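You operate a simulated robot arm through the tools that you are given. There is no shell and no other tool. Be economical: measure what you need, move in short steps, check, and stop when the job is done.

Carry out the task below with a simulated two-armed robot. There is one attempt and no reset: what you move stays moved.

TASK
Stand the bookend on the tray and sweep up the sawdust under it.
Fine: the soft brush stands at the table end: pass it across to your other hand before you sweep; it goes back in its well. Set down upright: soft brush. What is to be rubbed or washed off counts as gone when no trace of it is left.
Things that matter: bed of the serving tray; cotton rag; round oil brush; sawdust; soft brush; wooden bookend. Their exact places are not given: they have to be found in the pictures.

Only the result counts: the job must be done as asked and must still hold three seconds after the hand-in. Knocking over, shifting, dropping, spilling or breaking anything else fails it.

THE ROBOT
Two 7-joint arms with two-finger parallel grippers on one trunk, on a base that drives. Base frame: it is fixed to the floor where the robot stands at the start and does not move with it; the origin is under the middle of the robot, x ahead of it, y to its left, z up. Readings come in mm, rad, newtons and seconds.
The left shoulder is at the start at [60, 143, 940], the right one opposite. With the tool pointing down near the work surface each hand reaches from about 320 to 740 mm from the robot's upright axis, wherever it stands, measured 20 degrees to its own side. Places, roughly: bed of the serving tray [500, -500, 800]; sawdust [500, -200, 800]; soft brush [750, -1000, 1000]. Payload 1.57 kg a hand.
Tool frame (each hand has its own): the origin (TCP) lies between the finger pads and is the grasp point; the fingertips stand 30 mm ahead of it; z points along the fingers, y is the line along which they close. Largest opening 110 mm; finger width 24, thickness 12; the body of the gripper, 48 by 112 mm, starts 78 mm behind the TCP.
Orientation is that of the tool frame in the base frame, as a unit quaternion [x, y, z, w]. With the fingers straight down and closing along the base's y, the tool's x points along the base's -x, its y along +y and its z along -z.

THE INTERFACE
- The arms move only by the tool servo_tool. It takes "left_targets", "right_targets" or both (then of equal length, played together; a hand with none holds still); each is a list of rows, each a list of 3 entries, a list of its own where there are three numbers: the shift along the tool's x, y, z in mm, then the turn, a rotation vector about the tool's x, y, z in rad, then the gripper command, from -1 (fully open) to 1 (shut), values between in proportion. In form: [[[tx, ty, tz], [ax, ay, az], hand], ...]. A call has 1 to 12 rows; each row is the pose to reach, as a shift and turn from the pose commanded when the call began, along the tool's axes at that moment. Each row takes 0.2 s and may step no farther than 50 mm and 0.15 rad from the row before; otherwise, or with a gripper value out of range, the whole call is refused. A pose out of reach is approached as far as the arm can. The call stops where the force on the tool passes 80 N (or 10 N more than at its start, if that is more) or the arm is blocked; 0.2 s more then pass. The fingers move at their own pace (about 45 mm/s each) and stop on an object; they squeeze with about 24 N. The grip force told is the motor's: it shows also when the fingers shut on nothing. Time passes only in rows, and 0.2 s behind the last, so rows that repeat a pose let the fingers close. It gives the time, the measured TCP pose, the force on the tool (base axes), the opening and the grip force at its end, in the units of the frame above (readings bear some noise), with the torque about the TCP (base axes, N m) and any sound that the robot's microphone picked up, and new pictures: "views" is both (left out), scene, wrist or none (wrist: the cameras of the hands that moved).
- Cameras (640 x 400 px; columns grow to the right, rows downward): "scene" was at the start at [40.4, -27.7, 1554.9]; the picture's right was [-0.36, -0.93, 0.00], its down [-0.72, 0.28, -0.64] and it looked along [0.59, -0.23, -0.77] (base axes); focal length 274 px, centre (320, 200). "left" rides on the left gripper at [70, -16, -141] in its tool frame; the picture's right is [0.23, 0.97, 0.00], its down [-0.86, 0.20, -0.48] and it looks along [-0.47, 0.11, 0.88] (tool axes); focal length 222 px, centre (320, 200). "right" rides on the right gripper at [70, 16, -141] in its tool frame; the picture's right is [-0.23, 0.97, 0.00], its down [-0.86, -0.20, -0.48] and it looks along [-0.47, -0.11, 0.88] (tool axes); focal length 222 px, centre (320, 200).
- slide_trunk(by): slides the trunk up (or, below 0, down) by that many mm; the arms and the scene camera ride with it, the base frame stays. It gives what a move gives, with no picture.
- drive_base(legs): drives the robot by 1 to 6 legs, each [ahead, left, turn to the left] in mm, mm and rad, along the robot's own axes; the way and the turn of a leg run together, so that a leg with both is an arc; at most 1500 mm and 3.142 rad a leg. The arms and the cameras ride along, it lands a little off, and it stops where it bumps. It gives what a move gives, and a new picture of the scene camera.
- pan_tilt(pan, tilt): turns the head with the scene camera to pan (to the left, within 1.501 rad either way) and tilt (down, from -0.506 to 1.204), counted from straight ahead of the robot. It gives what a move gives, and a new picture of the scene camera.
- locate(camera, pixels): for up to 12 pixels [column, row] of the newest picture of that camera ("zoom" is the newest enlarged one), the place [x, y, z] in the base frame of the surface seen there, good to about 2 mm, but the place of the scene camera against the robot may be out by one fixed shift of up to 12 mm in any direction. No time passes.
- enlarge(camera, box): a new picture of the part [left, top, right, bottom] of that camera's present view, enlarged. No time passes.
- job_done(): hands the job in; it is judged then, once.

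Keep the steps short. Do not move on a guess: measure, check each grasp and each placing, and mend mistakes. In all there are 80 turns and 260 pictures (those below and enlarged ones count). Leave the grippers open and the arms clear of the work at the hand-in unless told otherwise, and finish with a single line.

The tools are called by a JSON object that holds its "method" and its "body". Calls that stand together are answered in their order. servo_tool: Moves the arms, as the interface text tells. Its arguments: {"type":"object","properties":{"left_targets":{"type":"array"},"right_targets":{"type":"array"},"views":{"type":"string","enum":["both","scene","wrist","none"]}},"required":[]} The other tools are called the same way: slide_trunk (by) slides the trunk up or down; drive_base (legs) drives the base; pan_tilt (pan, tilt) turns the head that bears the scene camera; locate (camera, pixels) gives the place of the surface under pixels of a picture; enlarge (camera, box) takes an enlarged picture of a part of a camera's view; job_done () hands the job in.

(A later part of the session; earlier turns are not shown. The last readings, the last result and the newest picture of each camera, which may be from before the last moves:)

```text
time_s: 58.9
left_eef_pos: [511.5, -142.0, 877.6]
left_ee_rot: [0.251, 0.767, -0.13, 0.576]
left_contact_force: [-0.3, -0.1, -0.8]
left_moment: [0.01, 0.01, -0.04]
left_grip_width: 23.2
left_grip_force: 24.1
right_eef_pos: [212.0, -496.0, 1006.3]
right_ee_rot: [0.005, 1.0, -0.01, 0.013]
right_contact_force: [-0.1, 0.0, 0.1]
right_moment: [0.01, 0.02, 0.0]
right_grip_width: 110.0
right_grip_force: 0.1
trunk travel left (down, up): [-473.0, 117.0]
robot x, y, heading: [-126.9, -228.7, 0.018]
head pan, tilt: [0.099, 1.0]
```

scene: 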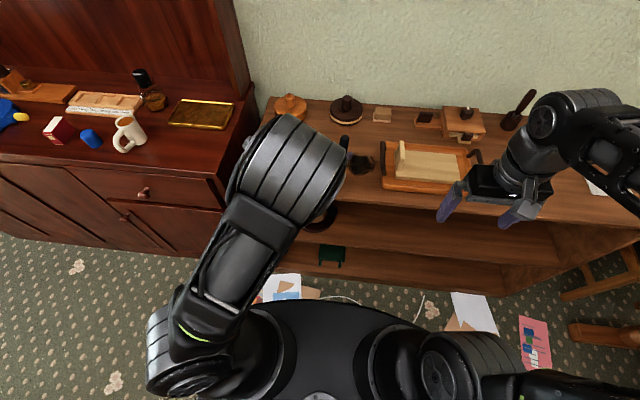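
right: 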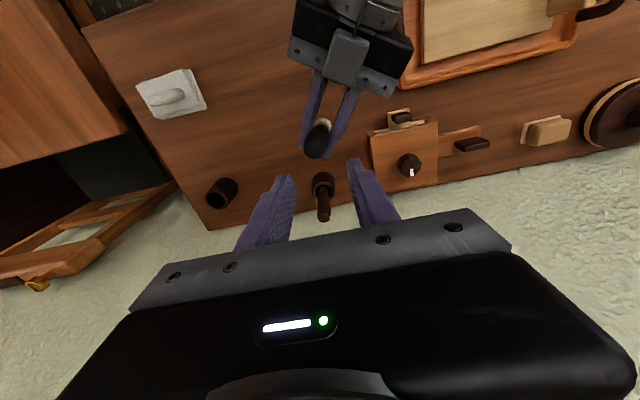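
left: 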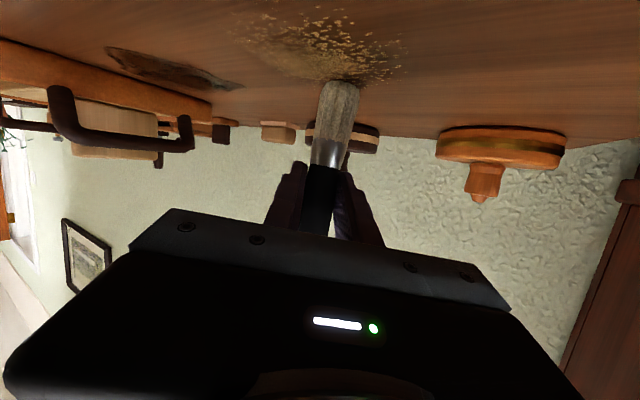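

{"method": "enlarge", "body": {"camera": "left", "box": [200, 0, 460, 130]}}

{"method": "locate", "body": {"camera": "left", "pixels": [[340, 82], [340, 86], [340, 92], [325, 88], [352, 86], [245, 35], [320, 60], [400, 60], [300, 12]]}}

```text
2.46 times, centred on (330, 65) of left
```

zoom: 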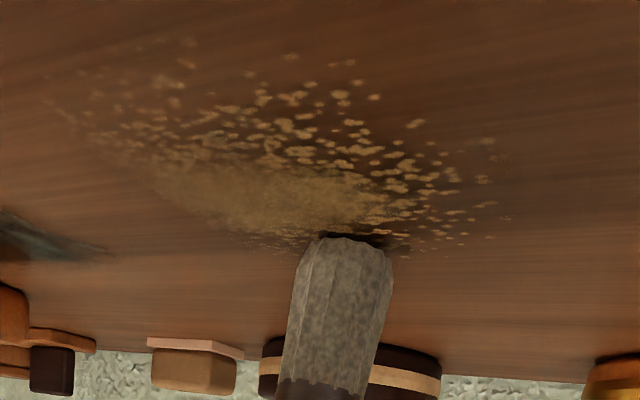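

```text
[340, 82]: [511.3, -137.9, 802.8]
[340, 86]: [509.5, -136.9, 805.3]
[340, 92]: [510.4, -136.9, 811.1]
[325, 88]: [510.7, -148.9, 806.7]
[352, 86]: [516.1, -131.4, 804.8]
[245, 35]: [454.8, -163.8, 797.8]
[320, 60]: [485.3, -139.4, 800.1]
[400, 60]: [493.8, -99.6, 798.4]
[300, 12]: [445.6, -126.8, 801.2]
```

Each pass fades the sawdust and the tip is barely touching (z≈802). I'll continue the raster 3 mm lower over the remaining left part.

{"method": "servo_tool", "body": {"left_targets": [[[2.8, -0.3, 0.9], [0, 0, 0], 1], [[-4.4, 18.4, 29.5], [0, 0, 0], 1], [[-0.6, 31.9, 21.7], [0, 0, 0], 1], [[6.6, 13.2, -6.9], [0, 0, 0], 1], [[14.9, -8.1, -39.6], [0, 0, 0], 1], [[23.2, -29.4, -72.3], [0, 0, 0], 1], [[27, -16, -80.1], [0, 0, 0], 1], [[18.7, 5.3, -47.4], [0, 0, 0], 1], [[10.4, 26.6, -14.7], [0, 0, 0], 1], [[3.2, 45.3, 13.9], [0, 0, 0], 1], [[6.9, 58.8, 6.1], [0, 0, 0], 1], [[14.1, 40.1, -22.5], [0, 0, 0], 1]], "views": "wrist"}}

```text
time_s: 61.5
left_eef_pos: [507.9, -92.4, 873.8]
left_ee_rot: [0.25, 0.766, -0.129, 0.578]
left_contact_force: [-0.6, 1.7, 18.3]
left_moment: [-0.02, 0.06, 0.02]
left_grip_width: 23.6
left_grip_force: 24.0
right_eef_pos: [211.4, -496.5, 1005.9]
right_ee_rot: [0.005, 1.0, -0.01, 0.014]
right_contact_force: [-0.6, 0.4, -0.2]
right_moment: [0.03, 0.01, -0.03]
right_grip_width: 110.2
right_grip_force: 0.0
trunk travel left (down, up): [-473.0, 117.0]
robot x, y, heading: [-128.6, -232.7, 0.014]
head pan, tilt: [0.099, 1.0]
```

left: 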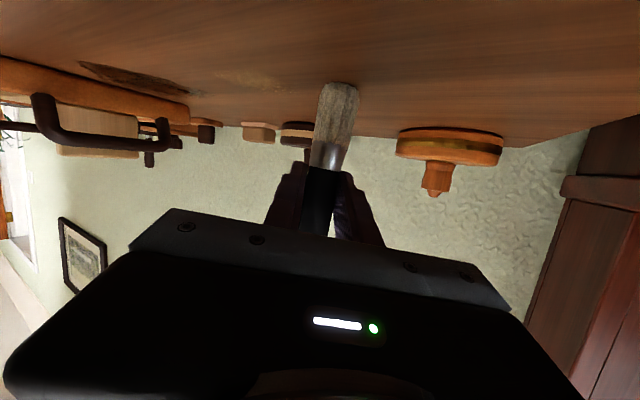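

With good contact (18 N) the sawdust is almost gone. I'll zoom in on the remainder.

{"method": "enlarge", "body": {"camera": "left", "box": [130, 0, 450, 130]}}

{"method": "locate", "body": {"camera": "zoom", "pixels": [[190, 150], [230, 150], [300, 140], [300, 165], [250, 120], [350, 150], [420, 170]]}}

```text
2.00 times, centred on (290, 65) of left
```

zoom: 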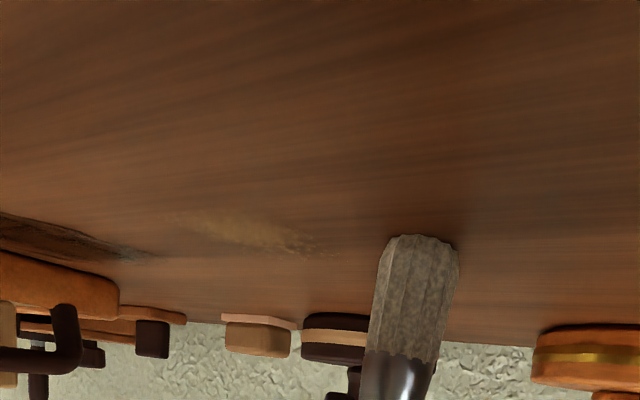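

```text
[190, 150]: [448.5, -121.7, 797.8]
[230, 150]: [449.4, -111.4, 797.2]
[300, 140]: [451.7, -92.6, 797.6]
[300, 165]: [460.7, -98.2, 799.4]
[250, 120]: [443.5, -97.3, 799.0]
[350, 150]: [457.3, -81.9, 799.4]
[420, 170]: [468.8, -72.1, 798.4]
```

A faint remainder lies toward the right part. I'll finish this strip and re-sweep the area at y≈−147…−175 at the same pressure.

{"method": "servo_tool", "body": {"left_targets": [[[8.3, -21.3, -32.7], [0, 0, 0], 1], [[15.5, -40, -61.4], [0, 0, 0], 1], [[8.9, -63.5, -47.8], [0, 0, 0], 1], [[2.5, -86.3, -34.6], [0, 0, 0], 1], [[-4.7, -67.6, -5.9], [0, 0, 0], 1], [[-13, -46.3, 26.8], [0, 0, 0], 1], [[-20.2, -27.6, 55.4], [0, 0, 0], 1], [[-23.2, -38.5, 61.7], [0, 0, 0], 1], [[-16, -57.2, 33.1], [0, 0, 0], 1], [[-7.7, -78.5, 0.4], [0, 0, 0], 1], [[-0.5, -97.2, -28.3], [0, 0, 0], 1], [[-3.6, -108.1, -22], [0, 0, 0], 1]], "views": "wrist"}}

```text
time_s: 64.0
left_eef_pos: [435.6, -178.3, 875.5]
left_ee_rot: [0.25, 0.767, -0.129, 0.577]
left_contact_force: [-0.9, -0.6, -0.2]
left_moment: [0.03, -0.04, 0.02]
left_grip_width: 23.4
left_grip_force: 24.3
right_eef_pos: [212.3, -495.9, 1005.7]
right_ee_rot: [0.004, 1.0, -0.01, 0.014]
right_contact_force: [-0.3, 0.2, 0.0]
right_moment: [0.0, -0.01, 0.0]
right_grip_width: 110.0
right_grip_force: 0.1
trunk travel left (down, up): [-473.0, 117.0]
robot x, y, heading: [-127.9, -230.2, 0.017]
head pan, tilt: [0.099, 1.0]
```

left: 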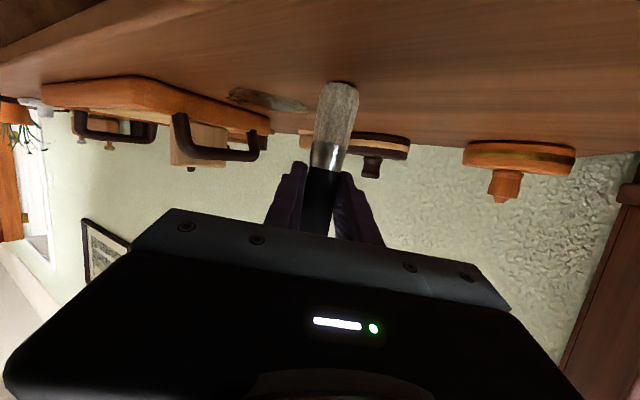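

I'll continue over the right edge, y≈−178 to −204, 1.5 mm lower.

{"method": "servo_tool", "body": {"left_targets": [[[1.4, -0.1, 0.5], [0, 0, 0], 1], [[-6.9, 21.2, 33.2], [0, 0, 0], 1], [[-15.2, 42.5, 65.9], [0, 0, 0], 1], [[-21.4, 58.5, 90.5], [0, 0, 0], 1], [[-24.5, 47.6, 96.8], [0, 0, 0], 1], [[-16.2, 26.3, 64.1], [0, 0, 0], 1], [[-7.9, 5, 31.3], [0, 0, 0], 1], [[-1.7, -11, 6.8], [0, 0, 0], 1], [[-4.7, -22, 13.2], [0, 0, 0], 1], [[-13, -0.7, 45.9], [0, 0, 0], 1], [[-21.3, 20.6, 78.6], [0, 0, 0], 1], [[-26.4, 34, 99.1], [0, 0, 0], 1]], "views": "none"}}

{"method": "servo_tool", "body": {"left_targets": [[[-40, 4, -13], [0, 0, 0], 1], [[-60, -20, -35], [0, 0, 0], 1], [[-85, -40, -70], [0, 0, 0], 1]], "views": "both"}}

{"method": "enlarge", "body": {"camera": "left", "box": [200, 0, 560, 150]}}

```text
time_s: 66.7
left_eef_pos: [539.4, -203.9, 874.6]
left_ee_rot: [0.25, 0.767, -0.129, 0.576]
left_contact_force: [-0.1, -0.6, -0.4]
left_moment: [0.03, 0.02, 0.01]
left_grip_width: 23.5
left_grip_force: 24.2
right_eef_pos: [212.0, -495.3, 1006.2]
right_ee_rot: [0.005, 1.0, -0.01, 0.014]
right_contact_force: [0.2, -0.1, -0.6]
right_moment: [0.03, -0.02, 0.0]
right_grip_width: 109.6
right_grip_force: 0.0
trunk travel left (down, up): [-473.0, 117.0]
robot x, y, heading: [-125.2, -230.4, 0.018]
head pan, tilt: [0.099, 1.0]
```

```text
time_s: 67.5
left_eef_pos: [476.3, -226.5, 971.6]
left_ee_rot: [0.251, 0.767, -0.129, 0.576]
left_contact_force: [-0.5, 0.3, -0.6]
left_moment: [-0.02, 0.01, 0.01]
left_grip_width: 23.6
left_grip_force: 23.9
right_eef_pos: [211.2, -495.4, 1006.1]
right_ee_rot: [0.004, 1.0, -0.01, 0.014]
right_contact_force: [0.1, 0.0, -0.9]
right_moment: [0.0, -0.02, -0.02]
right_grip_width: 109.9
right_grip_force: 0.1
trunk travel left (down, up): [-473.0, 117.0]
robot x, y, heading: [-125.4, -232.0, 0.019]
head pan, tilt: [0.099, 1.0]
```

scene: 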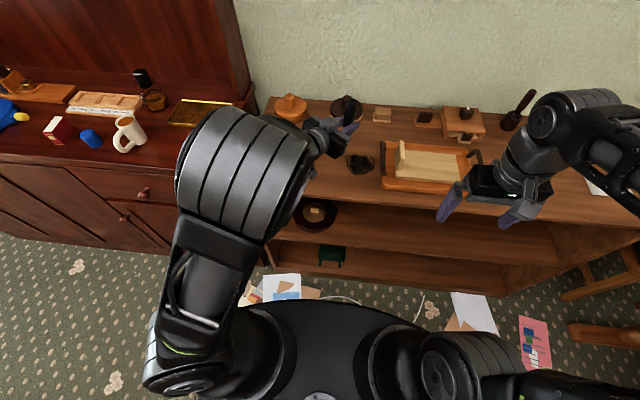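
left: 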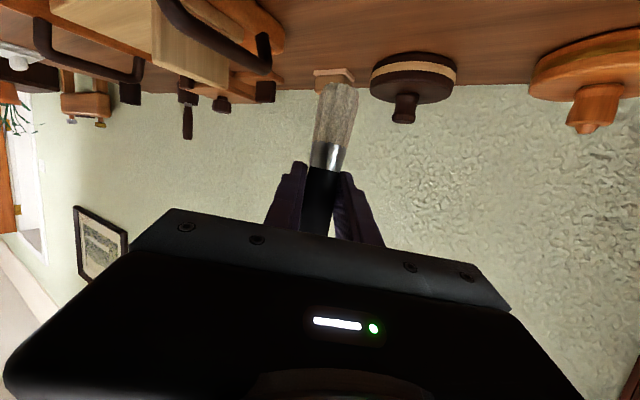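

```text
1.78 times, centred on (380, 75) of left
```

zoom: 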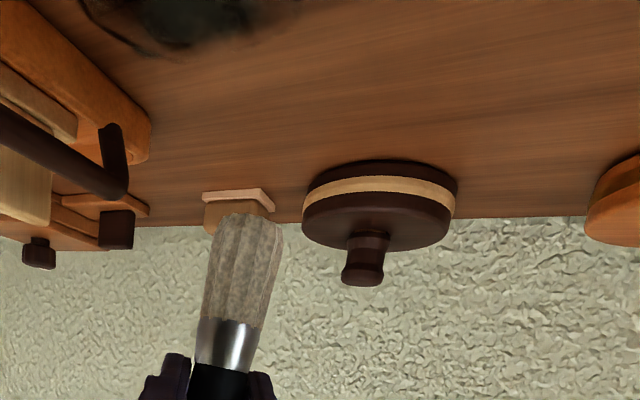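

I need a clear view of the swept area, so I'll drive back 80 mm and look with the left wrist camera, low and to the left.

{"method": "drive_base", "body": {"legs": [[-80, 0, 0]]}}

{"method": "servo_tool", "body": {"left_targets": [[[18, 14, -5], [0, 0, 0], 1], [[37, 29, -10], [0, 0, 0], 1], [[56, 44, -15], [0, 0, 0], 1], [[75, 58, -19], [0, 0, 0], 1], [[75, 58, -19], [0, 0, 0], 1]], "views": "wrist"}}

{"method": "enlarge", "body": {"camera": "left", "box": [200, 0, 520, 130]}}

```text
time_s: 68.5
left_eef_pos: [397.2, -229.6, 971.3]
left_ee_rot: [0.251, 0.767, -0.128, 0.577]
left_contact_force: [-0.6, 0.4, -0.1]
left_moment: [-0.01, 0.01, 0.0]
left_grip_width: 23.4
left_grip_force: 23.8
right_eef_pos: [131.5, -496.6, 1006.3]
right_ee_rot: [0.005, 1.0, -0.01, 0.014]
right_contact_force: [0.0, -0.3, 0.4]
right_moment: [0.02, -0.03, -0.02]
right_grip_width: 110.0
right_grip_force: 0.0
trunk travel left (down, up): [-473.0, 117.0]
robot x, y, heading: [-204.0, -230.2, 0.012]
head pan, tilt: [0.099, 1.0]
```

scene: 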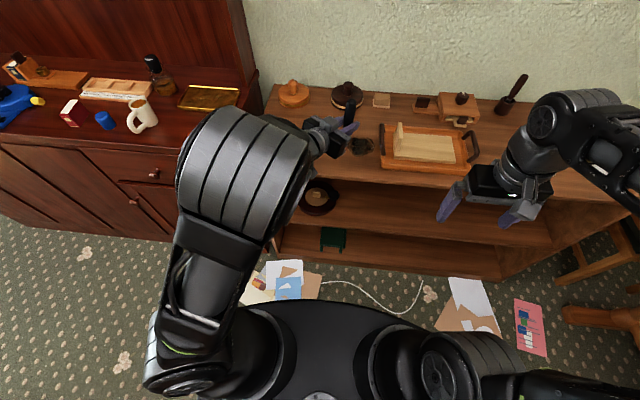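

```text
time_s: 69.7
left_eef_pos: [396.8, -154.3, 912.9]
left_ee_rot: [0.252, 0.767, -0.13, 0.576]
left_contact_force: [-0.1, 0.7, -0.1]
left_moment: [0.03, -0.02, 0.03]
left_grip_width: 23.6
left_grip_force: 23.9
right_eef_pos: [132.2, -497.8, 1006.2]
right_ee_rot: [0.006, 1.0, -0.01, 0.014]
right_contact_force: [-0.1, -1.0, -0.9]
right_moment: [-0.01, 0.0, -0.03]
right_grip_width: 110.1
right_grip_force: 0.0
trunk travel left (down, up): [-473.0, 117.0]
robot x, y, heading: [-203.2, -228.7, 0.016]
head pan, tilt: [0.099, 1.0]
```

left: 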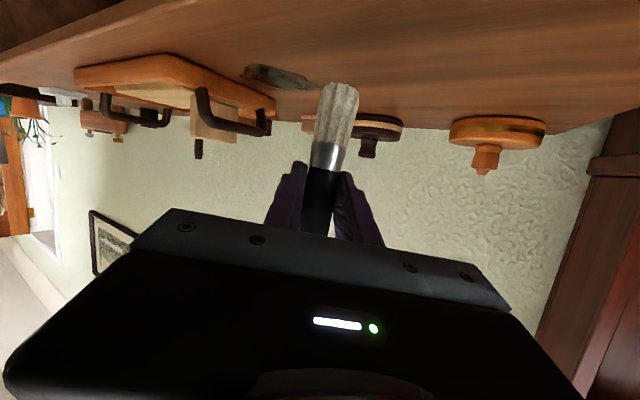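

```text
2.00 times, centred on (360, 65) of left
```

zoom: 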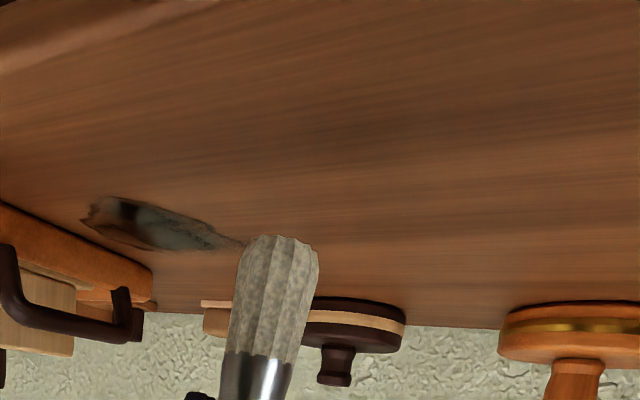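

What is visible looks clean. To see the part hidden by the brush, I'll lift the left hand aside and look from the right wrist camera.

{"method": "servo_tool", "body": {"left_targets": [[[-15, 15, -14], [0, 0, 0], 1], [[-30, 31, -28], [0, 0, 0], 1], [[-46, 46, -42], [0, 0, 0], 1], [[-61, 61, -56], [0, 0, 0], 1], [[-76, 76, -69], [0, 0, 0], 1]], "right_targets": [[[-40, 14, -20], [0, 0, 0], -1], [[-80, 28, -40], [0, 0, 0], -1], [[-120, 42, -60], [0, 0, 0], -1], [[-160, 56, -80], [0, 0, 0], -1], [[-200, 70, -80], [0, 0, 0], -1]], "views": "wrist"}}

{"method": "enlarge", "body": {"camera": "right", "box": [360, 60, 600, 210]}}

```text
time_s: 70.9
left_eef_pos: [397.3, -75.8, 1015.0]
left_ee_rot: [0.252, 0.767, -0.129, 0.576]
left_contact_force: [-0.8, -0.4, 0.6]
left_moment: [0.07, 0.05, 0.07]
left_grip_width: 23.5
left_grip_force: 23.8
right_eef_pos: [276.8, -445.2, 1072.3]
right_ee_rot: [0.004, 1.0, -0.009, 0.016]
right_contact_force: [-0.3, -0.9, -0.5]
right_moment: [0.11, -0.05, 0.04]
right_grip_width: 110.0
right_grip_force: 0.0
right hand out of reach, approached as far as the arm can: row 3, 4, 5
trunk travel left (down, up): [-473.0, 117.0]
robot x, y, heading: [-206.8, -229.6, 0.014]
head pan, tilt: [0.099, 1.0]
```

right: 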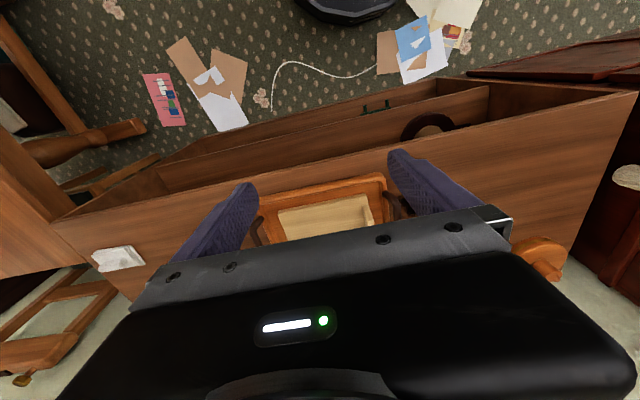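
left: 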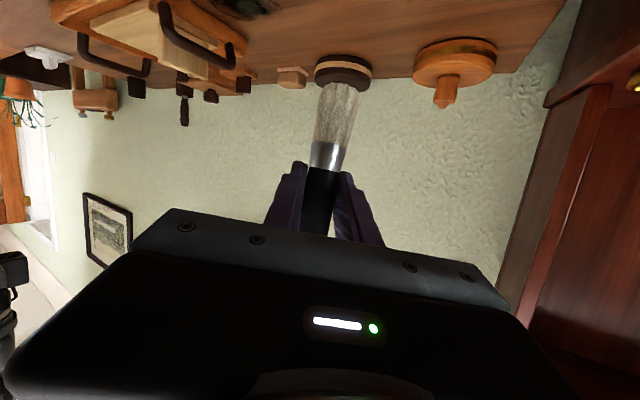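

```text
2.67 times, centred on (480, 135) of right
```

zoom: 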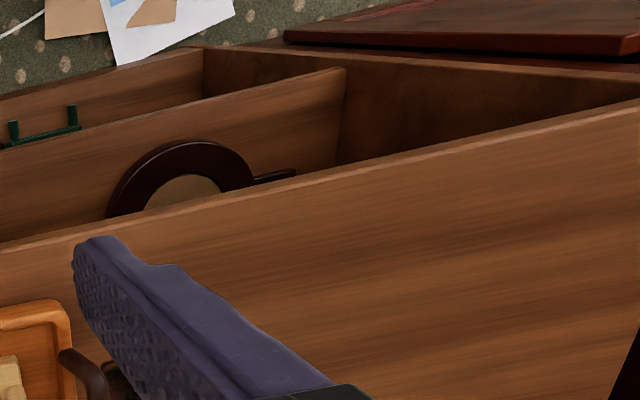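

The near part is clean. I'll drive forward 130 to see the far part of the swept patch.

{"method": "drive_base", "body": {"legs": [[130, 0, 0]]}}

{"method": "enlarge", "body": {"camera": "right", "box": [340, 50, 600, 210]}}

```text
time_s: 72.2
left_eef_pos: [524.4, -70.4, 1011.6]
left_ee_rot: [0.251, 0.767, -0.131, 0.576]
left_contact_force: [0.4, 0.0, -0.7]
left_moment: [-0.04, 0.01, -0.02]
left_grip_width: 23.2
left_grip_force: 23.7
right_eef_pos: [404.9, -440.1, 1070.6]
right_ee_rot: [0.004, 1.0, -0.01, 0.013]
right_contact_force: [0.7, 0.4, 0.2]
right_moment: [0.01, 0.06, -0.02]
right_grip_width: 110.0
right_grip_force: 0.0
trunk travel left (down, up): [-473.0, 117.0]
robot x, y, heading: [-78.0, -228.1, 0.017]
head pan, tilt: [0.099, 1.0]
```

scene: 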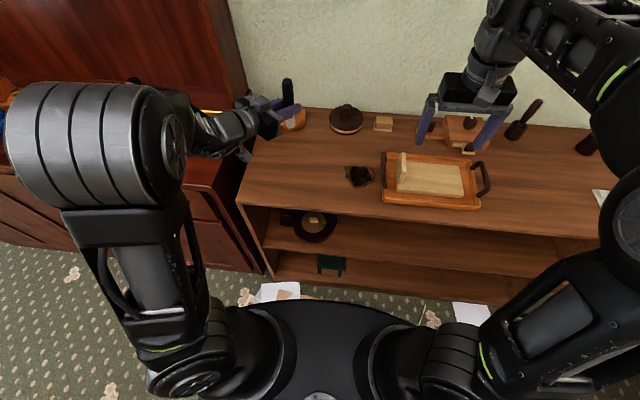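

```text
2.46 times, centred on (470, 130) of right
```

zoom: 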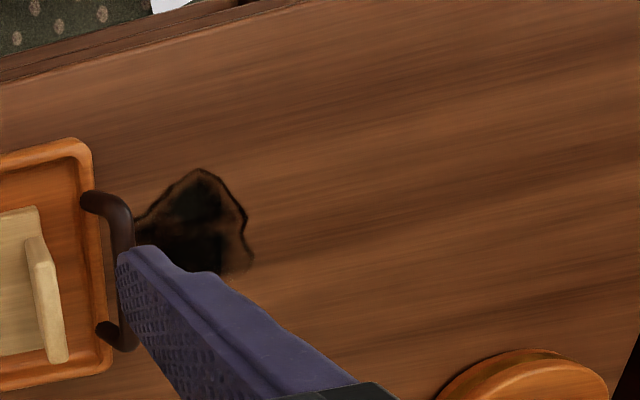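

Both views are clear now. I'll take a close scene zoom for any faint trace.

{"method": "enlarge", "body": {"camera": "scene", "box": [270, 140, 380, 215]}}

{"method": "locate", "body": {"camera": "zoom", "pixels": [[250, 200], [290, 150], [320, 250], [420, 120], [400, 200], [150, 250]]}}

{"method": "enlarge", "body": {"camera": "right", "box": [420, 90, 540, 190]}}

{"method": "locate", "body": {"camera": "zoom", "pixels": [[100, 150], [250, 200], [400, 200], [200, 100], [400, 100], [150, 300]]}}

```text
5.33 times, centred on (325, 178) of scene
```

zoom: 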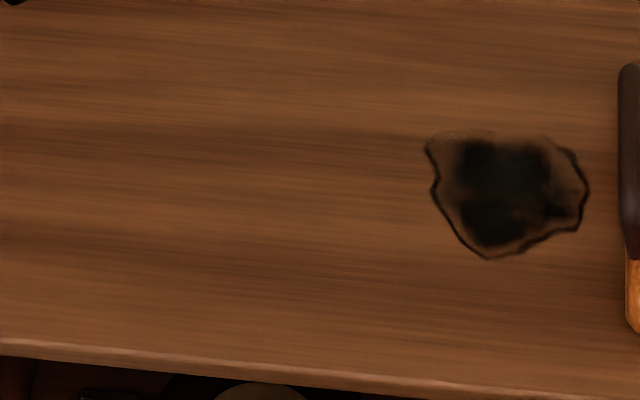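

```text
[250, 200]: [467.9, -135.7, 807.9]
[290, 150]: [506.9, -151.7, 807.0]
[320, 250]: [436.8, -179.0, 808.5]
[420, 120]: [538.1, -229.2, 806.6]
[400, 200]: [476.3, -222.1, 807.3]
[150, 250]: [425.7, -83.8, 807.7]
```

```text
4.00 times, centred on (480, 140) of right
```

zoom: 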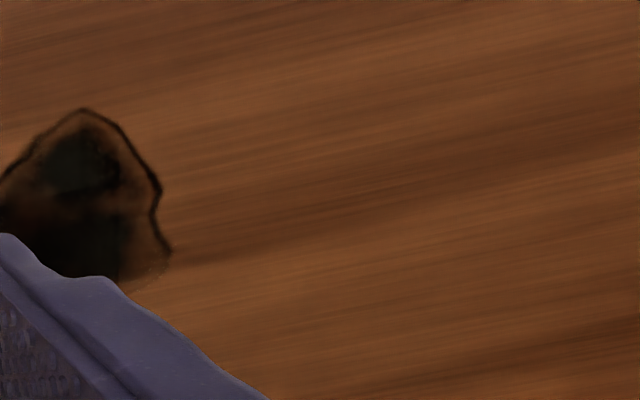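

```text
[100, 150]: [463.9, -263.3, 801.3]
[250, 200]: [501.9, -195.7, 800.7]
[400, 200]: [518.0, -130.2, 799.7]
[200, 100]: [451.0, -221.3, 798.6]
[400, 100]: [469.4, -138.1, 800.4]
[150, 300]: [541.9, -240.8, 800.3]
```

The table is clean where the sawdust was. Now the brush goes back. I'll tuck the right hand in and re-measure the brush in the left grip.

{"method": "servo_tool", "body": {"right_targets": [[[40, -10, -20], [0, 0, 0], -1], [[80, -20, -40], [0, 0, 0], -1], [[120, -30, -60], [0, 0, 0], -1]], "left_targets": [[[0, 0, 0], [0, 0, 0], 1], [[0, 0, 0], [0, 0, 0], 1], [[0, 0, 0], [0, 0, 0], 1]], "views": "wrist"}}

{"method": "locate", "body": {"camera": "left", "pixels": [[340, 84], [340, 90], [336, 105], [332, 130], [328, 150], [322, 172], [320, 190], [352, 90], [326, 90]]}}

```text
time_s: 73.0
left_eef_pos: [523.8, -69.5, 1013.2]
left_ee_rot: [0.25, 0.767, -0.129, 0.576]
left_contact_force: [1.0, 0.5, -0.9]
left_moment: [-0.02, 0.01, 0.01]
left_grip_width: 23.7
left_grip_force: 24.0
right_eef_pos: [333.0, -465.1, 1075.8]
right_ee_rot: [0.004, 1.0, -0.009, 0.014]
right_contact_force: [0.0, 0.2, 0.0]
right_moment: [0.0, 0.02, 0.04]
right_grip_width: 110.1
right_grip_force: 0.1
right hand out of reach, approached as far as the arm can: row 1, 2, 3
trunk travel left (down, up): [-473.0, 117.0]
robot x, y, heading: [-79.8, -230.8, 0.021]
head pan, tilt: [0.099, 1.0]
```

right: 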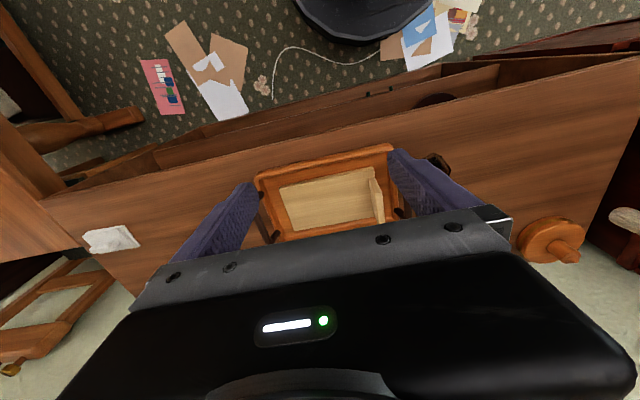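
left: 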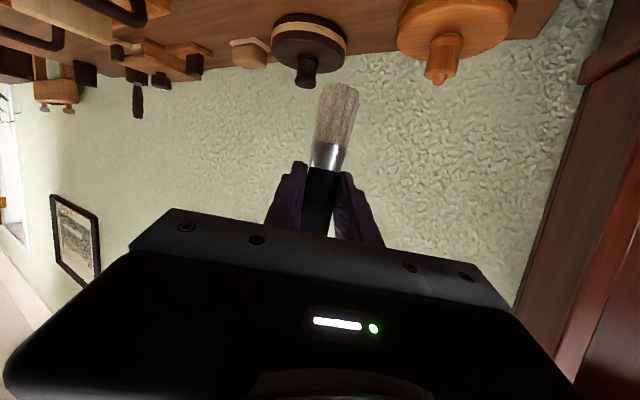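

```text
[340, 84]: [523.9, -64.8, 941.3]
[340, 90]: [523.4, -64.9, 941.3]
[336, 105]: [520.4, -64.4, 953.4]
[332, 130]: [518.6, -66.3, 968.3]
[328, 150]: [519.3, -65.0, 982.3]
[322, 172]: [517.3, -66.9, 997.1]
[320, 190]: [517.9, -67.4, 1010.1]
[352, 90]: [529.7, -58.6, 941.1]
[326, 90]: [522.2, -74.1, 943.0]
```

The tip is now 74 mm below the TCP and the brush leans about 5° (bottom slightly forward); I'll correct that at the well. Now I drive right along the table with the hands high (tip ≈ 939, above the tray).

{"method": "drive_base", "body": {"legs": [[0, -630, 0]]}}

{"method": "drive_base", "body": {"legs": [[0, 0, -0.27]]}}

{"method": "pan_tilt", "body": {"pan": -0.1, "tilt": 0.85}}

```text
time_s: 76.6
left_eef_pos: [537.9, -711.9, 1013.9]
left_ee_rot: [0.247, 0.768, -0.127, 0.577]
left_contact_force: [-1.0, -0.8, -1.1]
left_moment: [0.02, 0.01, 0.0]
left_grip_width: 23.3
left_grip_force: 24.3
right_eef_pos: [348.8, -1108.0, 1075.2]
right_ee_rot: [0.001, 1.0, -0.01, 0.014]
right_contact_force: [0.2, -0.3, -0.3]
right_moment: [0.01, -0.01, -0.02]
right_grip_width: 110.5
right_grip_force: 0.0
trunk travel left (down, up): [-473.0, 117.0]
robot x, y, heading: [-62.6, -871.6, 0.025]
head pan, tilt: [0.099, 1.0]
```

scene: 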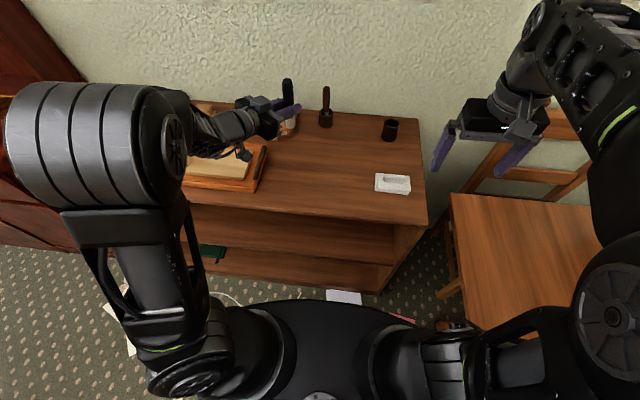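

```text
time_s: 77.9
left_eef_pos: [559.1, -877.2, 1012.6]
left_ee_rot: [0.349, 0.728, -0.204, 0.555]
left_contact_force: [0.3, 0.3, -0.7]
left_moment: [-0.01, 0.0, 0.03]
left_grip_width: 23.2
left_grip_force: 23.7
right_eef_pos: [270.5, -1208.9, 1075.9]
right_ee_rot: [0.136, 0.991, -0.012, 0.014]
right_contact_force: [0.0, 0.3, 0.1]
right_moment: [-0.01, -0.01, -0.01]
right_grip_width: 110.0
right_grip_force: 0.1
trunk travel left (down, up): [-473.0, 117.0]
robot x, y, heading: [-68.8, -872.6, -0.244]
head pan, tilt: [0.099, 1.0]
```

scene: 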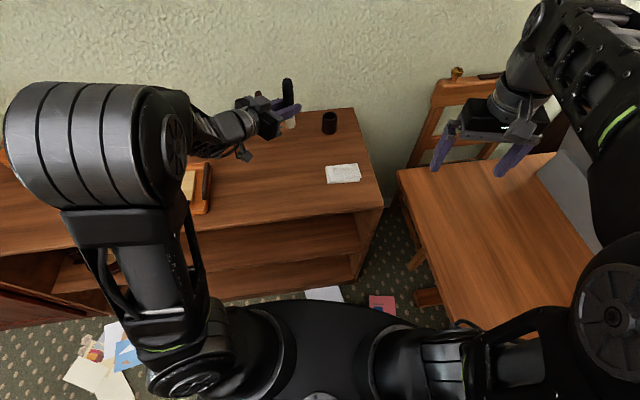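

```text
time_s: 78.6
left_eef_pos: [557.3, -878.2, 1013.5]
left_ee_rot: [0.348, 0.728, -0.203, 0.555]
left_contact_force: [-0.1, -1.2, -0.6]
left_moment: [-0.01, 0.03, 0.0]
left_grip_width: 23.2
left_grip_force: 24.1
right_eef_pos: [271.9, -1208.7, 1076.0]
right_ee_rot: [0.135, 0.991, -0.012, 0.013]
right_contact_force: [-0.4, 0.1, 0.3]
right_moment: [-0.01, 0.02, 0.01]
right_grip_width: 109.9
right_grip_force: 0.0
trunk travel left (down, up): [-473.0, 117.0]
robot x, y, heading: [-67.8, -877.0, -0.235]
head pan, tilt: [-0.099, 0.85]
```

scene: 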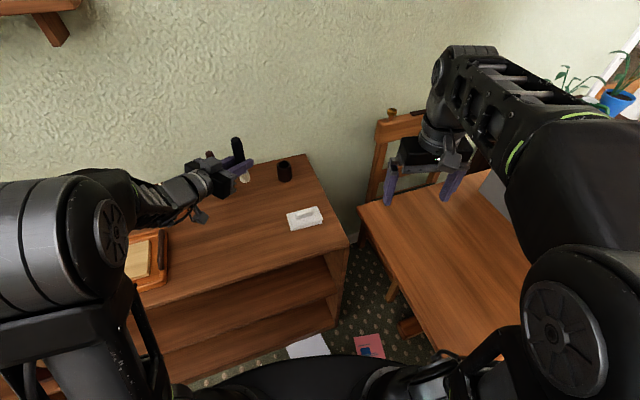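

Next I drive ahead 80 mm toward the well.

{"method": "drive_base", "body": {"legs": [[80, 0, 0]]}}

{"method": "enlarge", "body": {"camera": "scene", "box": [190, 110, 350, 230]}}

{"method": "enlarge", "body": {"camera": "left", "box": [160, 0, 480, 220]}}

```text
time_s: 79.7
left_eef_pos: [639.3, -895.8, 1013.2]
left_ee_rot: [0.349, 0.728, -0.204, 0.554]
left_contact_force: [-0.2, 0.9, -1.5]
left_moment: [-0.01, 0.0, 0.01]
left_grip_width: 23.6
left_grip_force: 23.9
right_eef_pos: [350.9, -1227.8, 1075.7]
right_ee_rot: [0.134, 0.991, -0.012, 0.012]
right_contact_force: [0.4, 0.4, 0.5]
right_moment: [0.01, 0.04, -0.01]
right_grip_width: 110.1
right_grip_force: 0.0
trunk travel left (down, up): [-473.0, 117.0]
robot x, y, heading: [13.1, -895.6, -0.246]
head pan, tilt: [-0.099, 0.85]
```

scene: 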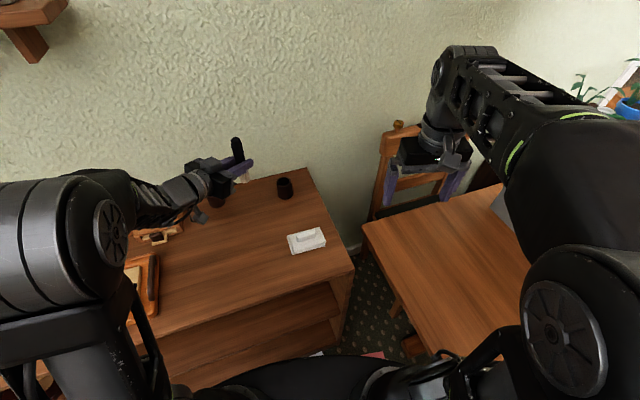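

```text
3.33 times, centred on (270, 170) of scene
```

zoom: 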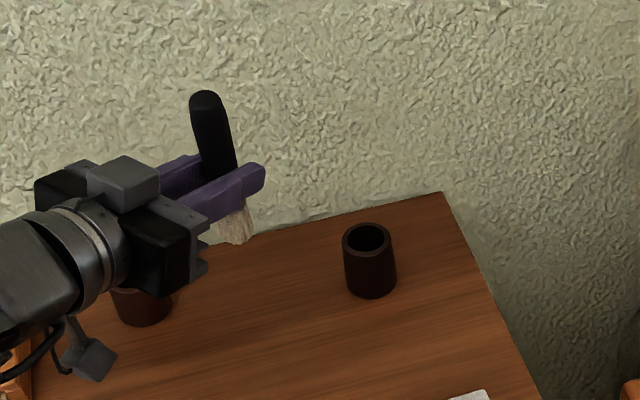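

```text
1.82 times, centred on (320, 110) of left
```

zoom: 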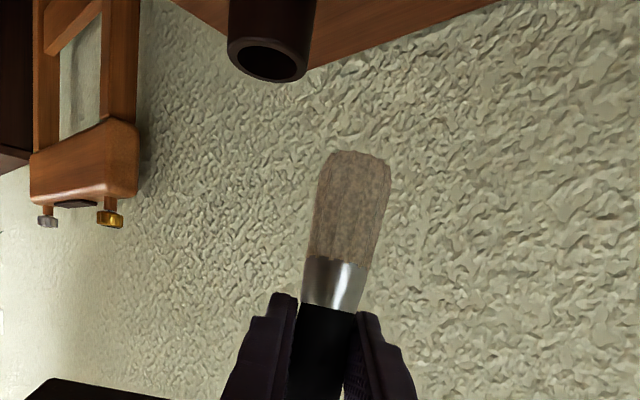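

{"method": "locate", "body": {"camera": "zoom", "pixels": [[231, 50], [240, 72], [265, 80], [292, 80], [307, 65], [240, 38], [350, 155], [345, 200], [338, 245], [330, 290], [322, 340], [318, 380]]}}

{"method": "locate", "body": {"camera": "scene", "pixels": [[238, 138], [239, 142], [240, 147], [242, 153], [249, 177], [275, 180], [293, 180], [284, 176], [284, 186]]}}

```text
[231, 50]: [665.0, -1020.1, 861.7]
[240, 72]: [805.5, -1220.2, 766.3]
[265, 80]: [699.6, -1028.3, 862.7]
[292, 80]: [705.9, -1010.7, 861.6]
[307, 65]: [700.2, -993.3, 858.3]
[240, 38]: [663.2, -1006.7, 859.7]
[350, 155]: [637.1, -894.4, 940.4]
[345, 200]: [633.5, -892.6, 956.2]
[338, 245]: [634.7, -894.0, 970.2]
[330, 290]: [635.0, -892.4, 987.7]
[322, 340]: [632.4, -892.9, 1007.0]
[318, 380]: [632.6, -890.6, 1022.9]
```

```text
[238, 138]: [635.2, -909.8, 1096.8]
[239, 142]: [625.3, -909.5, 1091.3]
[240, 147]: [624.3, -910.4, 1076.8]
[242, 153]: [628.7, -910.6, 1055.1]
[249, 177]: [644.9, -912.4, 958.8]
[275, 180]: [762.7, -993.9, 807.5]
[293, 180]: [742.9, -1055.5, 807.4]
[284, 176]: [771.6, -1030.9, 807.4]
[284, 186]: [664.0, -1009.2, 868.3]
```

Brush lean is about 0.09 rad, bottom toward the finger side. Cup centre is (687,−1010), rim z 861. I'll straighten the brush by rotating +0.09 about tool y, move over the cup and come down to tip ≈ 884.

{"method": "servo_tool", "body": {"left_targets": [[[0, 0, 0], [0, 0.09, 0], 1], [[-12.6, -13.2, 35.5], [0, 0.09, 0], 1], [[-25.1, -26.4, 70.9], [0, 0.09, 0], 1], [[-37.7, -39.6, 106.4], [0, 0.09, 0], 1], [[-9.2, -42.3, 115.5], [0, 0.09, 0], 1], [[14.5, -44.5, 123.1], [0, 0.09, 0], 1], [[14.5, -44.5, 123.1], [0, 0.09, 0], 1]], "views": "both"}}

{"method": "enlarge", "body": {"camera": "left", "box": [220, 40, 420, 220]}}

```text
time_s: 81.2
left_eef_pos: [680.9, -1006.6, 957.5]
left_ee_rot: [0.356, 0.752, -0.188, 0.522]
left_contact_force: [0.4, -0.6, -1.3]
left_moment: [0.01, -0.02, -0.04]
left_grip_width: 23.2
left_grip_force: 24.0
right_eef_pos: [350.2, -1227.6, 1075.2]
right_ee_rot: [0.134, 0.991, -0.011, 0.014]
right_contact_force: [-0.3, -0.6, 0.3]
right_moment: [0.03, -0.01, 0.03]
right_grip_width: 110.1
right_grip_force: 0.1
trunk travel left (down, up): [-473.0, 117.0]
robot x, y, heading: [15.5, -893.6, -0.244]
head pan, tilt: [-0.099, 0.85]
```

scene: 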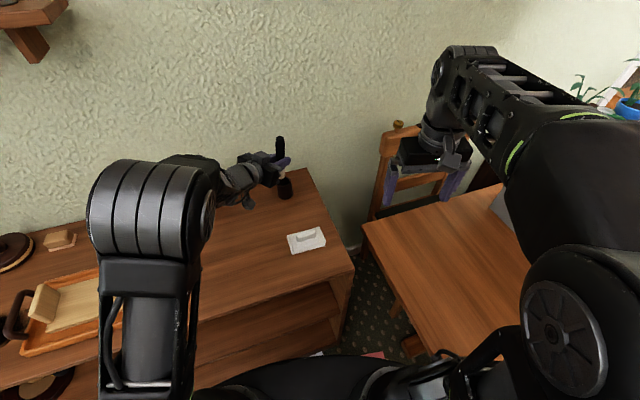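
left: 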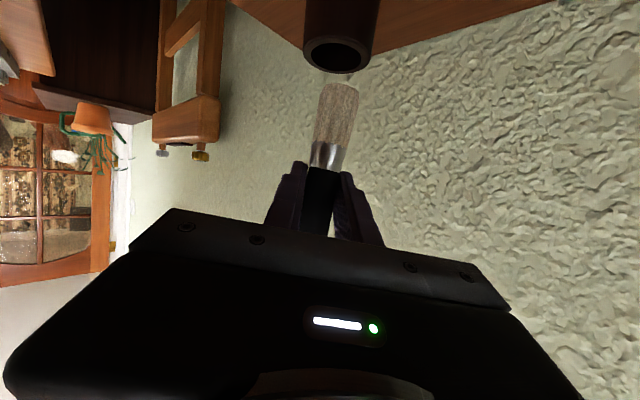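

```text
2.22 times, centred on (320, 130) of left
```

zoom: 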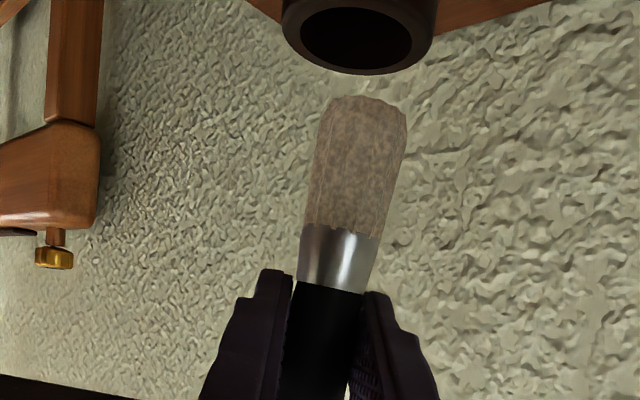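

{"method": "locate", "body": {"camera": "zoom", "pixels": [[368, 102], [360, 150], [350, 205], [338, 255], [325, 320], [318, 370], [286, 32], [431, 45], [360, 71], [302, 30], [410, 45], [325, 102]]}}

{"method": "enlarge", "body": {"camera": "scene", "box": [250, 125, 320, 205]}}

{"method": "locate", "body": {"camera": "zoom", "pixels": [[275, 80], [275, 120], [285, 170], [300, 225], [305, 255], [245, 75], [305, 75], [255, 320], [335, 320], [295, 340]]}}

```text
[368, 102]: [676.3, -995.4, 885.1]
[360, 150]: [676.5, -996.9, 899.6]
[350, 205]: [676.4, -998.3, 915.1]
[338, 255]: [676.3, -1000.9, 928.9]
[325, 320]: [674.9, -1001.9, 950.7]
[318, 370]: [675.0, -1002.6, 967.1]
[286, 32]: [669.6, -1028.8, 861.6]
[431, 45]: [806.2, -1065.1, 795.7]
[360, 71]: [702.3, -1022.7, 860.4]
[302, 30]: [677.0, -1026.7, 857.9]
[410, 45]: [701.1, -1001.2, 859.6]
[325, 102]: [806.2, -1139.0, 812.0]
```

```text
5.00 times, centred on (285, 165) of scene
```

zoom: 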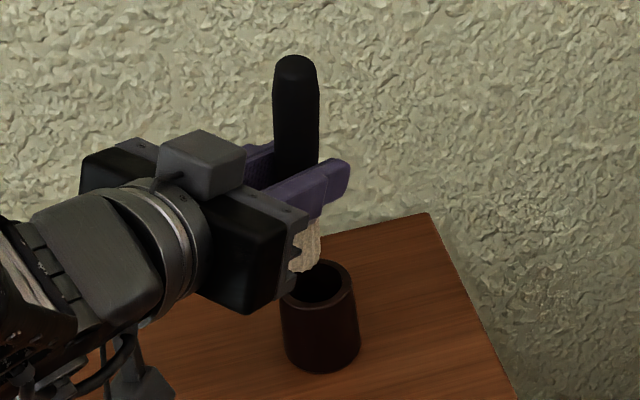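

```text
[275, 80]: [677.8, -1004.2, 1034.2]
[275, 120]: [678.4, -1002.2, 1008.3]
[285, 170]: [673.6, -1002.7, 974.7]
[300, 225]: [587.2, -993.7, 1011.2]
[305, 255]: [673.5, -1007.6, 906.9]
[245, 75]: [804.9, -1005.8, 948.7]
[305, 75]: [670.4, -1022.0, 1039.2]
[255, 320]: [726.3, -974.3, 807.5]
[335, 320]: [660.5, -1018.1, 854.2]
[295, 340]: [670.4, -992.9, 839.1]
```

The remaining lean is along the closing axis, because the hand is rolled about 0.09 rad. I'll correct the roll (−0.097 about z, −0.02 about y), shift +3.7/−1.5 mm to the cup centre and come down 12 mm, keeping the tip above the rim.

{"method": "servo_tool", "body": {"left_targets": [[[-1.2, 1.7, 3.4], [0, -0.02, -0.097], 1], [[-1.2, 1.7, 3.4], [0, -0.02, -0.097], 1], [[9.8, 0.6, 8.0], [0, -0.02, -0.097], 1], [[9.8, 0.6, 8.0], [0, -0.02, -0.097], 1]], "views": "wrist"}}

{"method": "enlarge", "body": {"camera": "left", "box": [220, 20, 420, 220]}}

{"method": "locate", "body": {"camera": "left", "pixels": [[339, 88], [337, 100], [334, 120], [331, 140], [329, 155], [322, 180], [320, 200]]}}

```text
time_s: 82.2
left_eef_pos: [686.6, -1008.2, 944.5]
left_ee_rot: [0.318, 0.764, -0.216, 0.519]
left_contact_force: [0.4, 0.9, -0.7]
left_moment: [0.01, 0.01, -0.01]
left_grip_width: 23.2
left_grip_force: 23.6
right_eef_pos: [349.9, -1227.5, 1076.0]
right_ee_rot: [0.135, 0.991, -0.011, 0.013]
right_contact_force: [0.7, -0.4, 0.8]
right_moment: [-0.02, -0.01, 0.01]
right_grip_width: 109.8
right_grip_force: 0.0
trunk travel left (down, up): [-473.0, 117.0]
robot x, y, heading: [15.5, -896.3, -0.242]
head pan, tilt: [-0.099, 0.85]
```

left: 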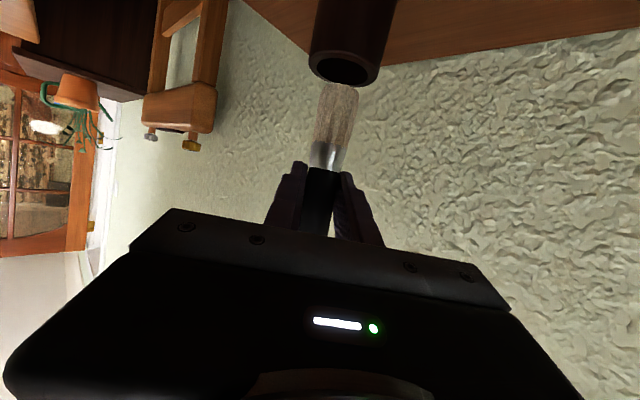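

```text
2.00 times, centred on (320, 120) of left
```

zoom: 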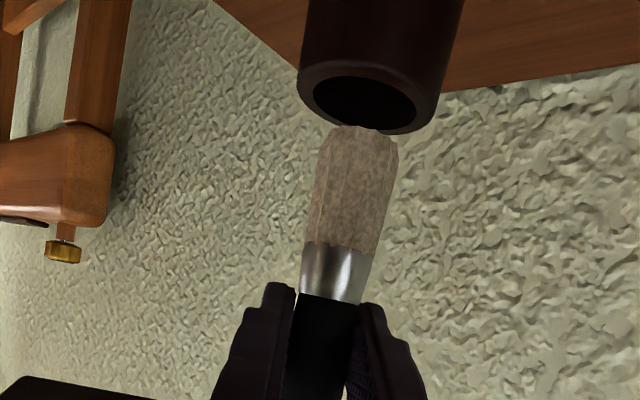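

```text
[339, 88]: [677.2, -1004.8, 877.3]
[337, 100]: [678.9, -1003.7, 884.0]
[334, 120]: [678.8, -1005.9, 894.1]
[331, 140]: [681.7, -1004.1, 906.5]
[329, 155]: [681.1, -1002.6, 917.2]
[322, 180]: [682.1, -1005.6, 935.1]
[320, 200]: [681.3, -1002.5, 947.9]
```

Nearly upright, with the tip about 2 mm off in the closing direction. I'll shift +2 mm and descend 28 mm slowly into the cup, watching the force.

{"method": "servo_tool", "body": {"left_targets": [[[0, 2, 0], [0, 0, 0], 1], [[5.6, 2, 2.2], [0, 0, 0], 1], [[11.2, 2, 4.4], [0, 0, 0], 1], [[16.7, 2, 6.7], [0, 0, 0], 1], [[22.3, 2, 8.9], [0, 0, 0], 1], [[26, 2, 10.4], [0, 0, 0], 1]], "views": "wrist"}}

{"method": "enlarge", "body": {"camera": "left", "box": [220, 20, 420, 220]}}

{"method": "enlarge", "body": {"camera": "scene", "box": [250, 125, 320, 205]}}

```text
time_s: 83.7
left_eef_pos: [690.7, -1005.9, 920.3]
left_ee_rot: [0.318, 0.763, -0.216, 0.52]
left_contact_force: [0.5, 2.0, 19.4]
left_moment: [0.05, -0.36, 0.0]
left_grip_width: 23.7
left_grip_force: 24.3
right_eef_pos: [348.4, -1228.1, 1075.3]
right_ee_rot: [0.133, 0.991, -0.012, 0.013]
right_contact_force: [0.4, -0.1, -0.8]
right_moment: [0.01, 0.02, 0.01]
right_grip_width: 109.9
right_grip_force: 0.1
trunk travel left (down, up): [-473.0, 117.0]
robot x, y, heading: [15.9, -888.8, -0.246]
head pan, tilt: [-0.099, 0.85]
```

left: 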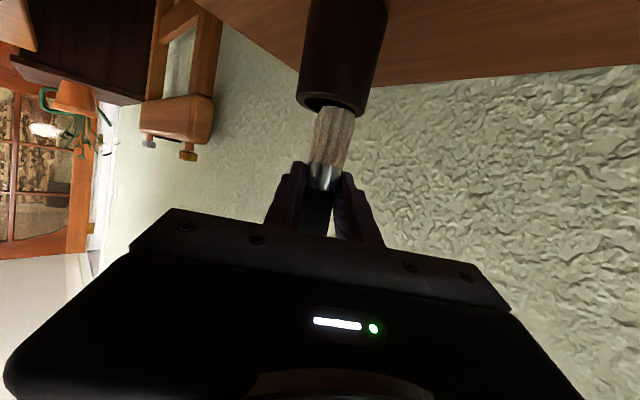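

```text
2.00 times, centred on (320, 120) of left
```

zoom: 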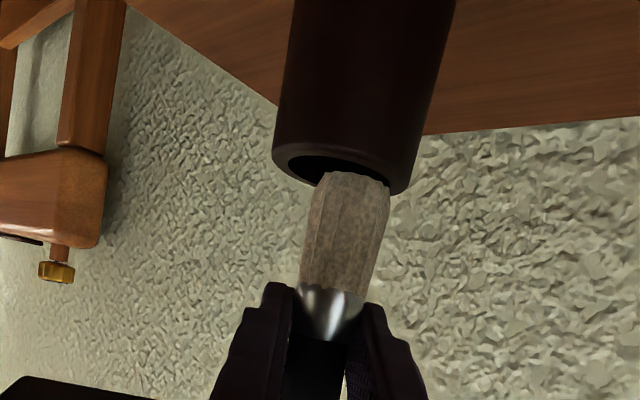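

```text
5.00 times, centred on (285, 165) of scene
```

zoom: 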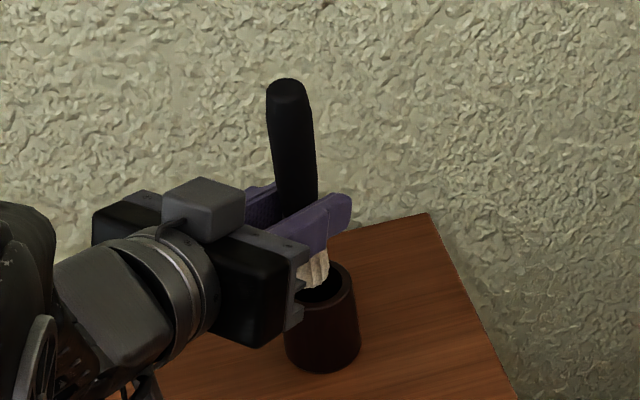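

19 N of contact: the torque shows the tip resting on the far (+x) rim, so it is not in the cup yet. I'll raise 16 mm, shift back, and re-measure.

{"method": "servo_tool", "body": {"left_targets": [[[-8, 0, -3], [0, 0, 0], 1], [[-15, 0, -6], [0, 0, 0], 1], [[-14.2, -5, -7.5], [0, 0, 0], 1], [[-14.2, -5, -7.5], [0, 0, 0], 1]], "views": "wrist"}}

{"method": "enlarge", "body": {"camera": "left", "box": [260, 60, 400, 200]}}

{"method": "locate", "body": {"camera": "left", "pixels": [[338, 92], [337, 100], [334, 115], [331, 130], [329, 145], [320, 185], [317, 205]]}}

```text
time_s: 84.7
left_eef_pos: [685.9, -1008.1, 934.8]
left_ee_rot: [0.319, 0.763, -0.216, 0.519]
left_contact_force: [0.4, -1.0, -0.2]
left_moment: [0.02, -0.02, 0.04]
left_grip_width: 23.1
left_grip_force: 23.5
right_eef_pos: [349.2, -1228.0, 1076.0]
right_ee_rot: [0.134, 0.991, -0.012, 0.012]
right_contact_force: [-0.2, -0.2, -0.3]
right_moment: [-0.01, -0.01, 0.0]
right_grip_width: 109.8
right_grip_force: 0.0
trunk travel left (down, up): [-473.0, 117.0]
robot x, y, heading: [14.9, -895.6, -0.244]
head pan, tilt: [-0.099, 0.85]
```

left: 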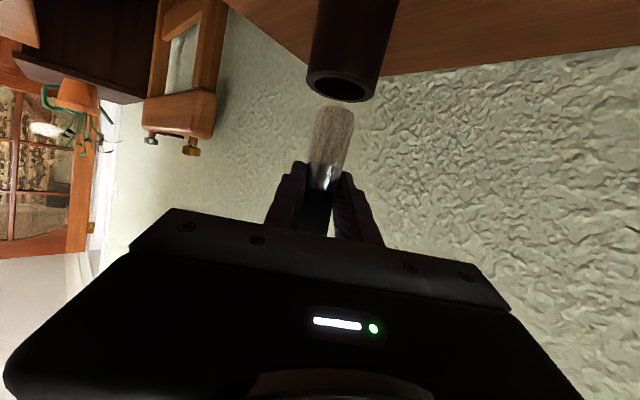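

```text
2.86 times, centred on (330, 130) of left
```

zoom: 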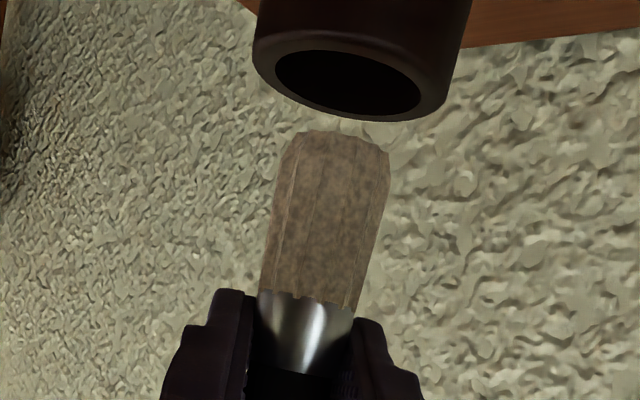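

```text
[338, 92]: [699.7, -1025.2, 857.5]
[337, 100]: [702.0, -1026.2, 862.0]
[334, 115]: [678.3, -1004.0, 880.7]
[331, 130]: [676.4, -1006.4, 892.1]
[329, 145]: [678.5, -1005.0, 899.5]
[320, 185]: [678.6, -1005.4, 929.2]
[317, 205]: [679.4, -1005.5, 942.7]
```

The brush slid up in the grip (the tip is now about 60 mm below the TCP) and stands vertical at axis ≈ (687,−1013). I'll re-measure the cup rim carefully from this view.

{"method": "locate", "body": {"camera": "zoom", "pixels": [[264, 65], [270, 80], [300, 104], [340, 116], [385, 118], [415, 113], [434, 95], [300, 45], [345, 44], [390, 58], [330, 138], [345, 145]]}}

```text
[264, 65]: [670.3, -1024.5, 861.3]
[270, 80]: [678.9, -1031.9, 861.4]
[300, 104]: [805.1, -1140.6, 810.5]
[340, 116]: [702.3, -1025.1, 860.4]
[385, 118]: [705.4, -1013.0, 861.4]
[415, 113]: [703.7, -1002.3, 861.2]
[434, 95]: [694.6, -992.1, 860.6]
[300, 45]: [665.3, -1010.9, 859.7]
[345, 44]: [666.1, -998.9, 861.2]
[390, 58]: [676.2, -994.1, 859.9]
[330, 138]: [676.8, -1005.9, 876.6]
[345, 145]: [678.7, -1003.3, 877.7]
```

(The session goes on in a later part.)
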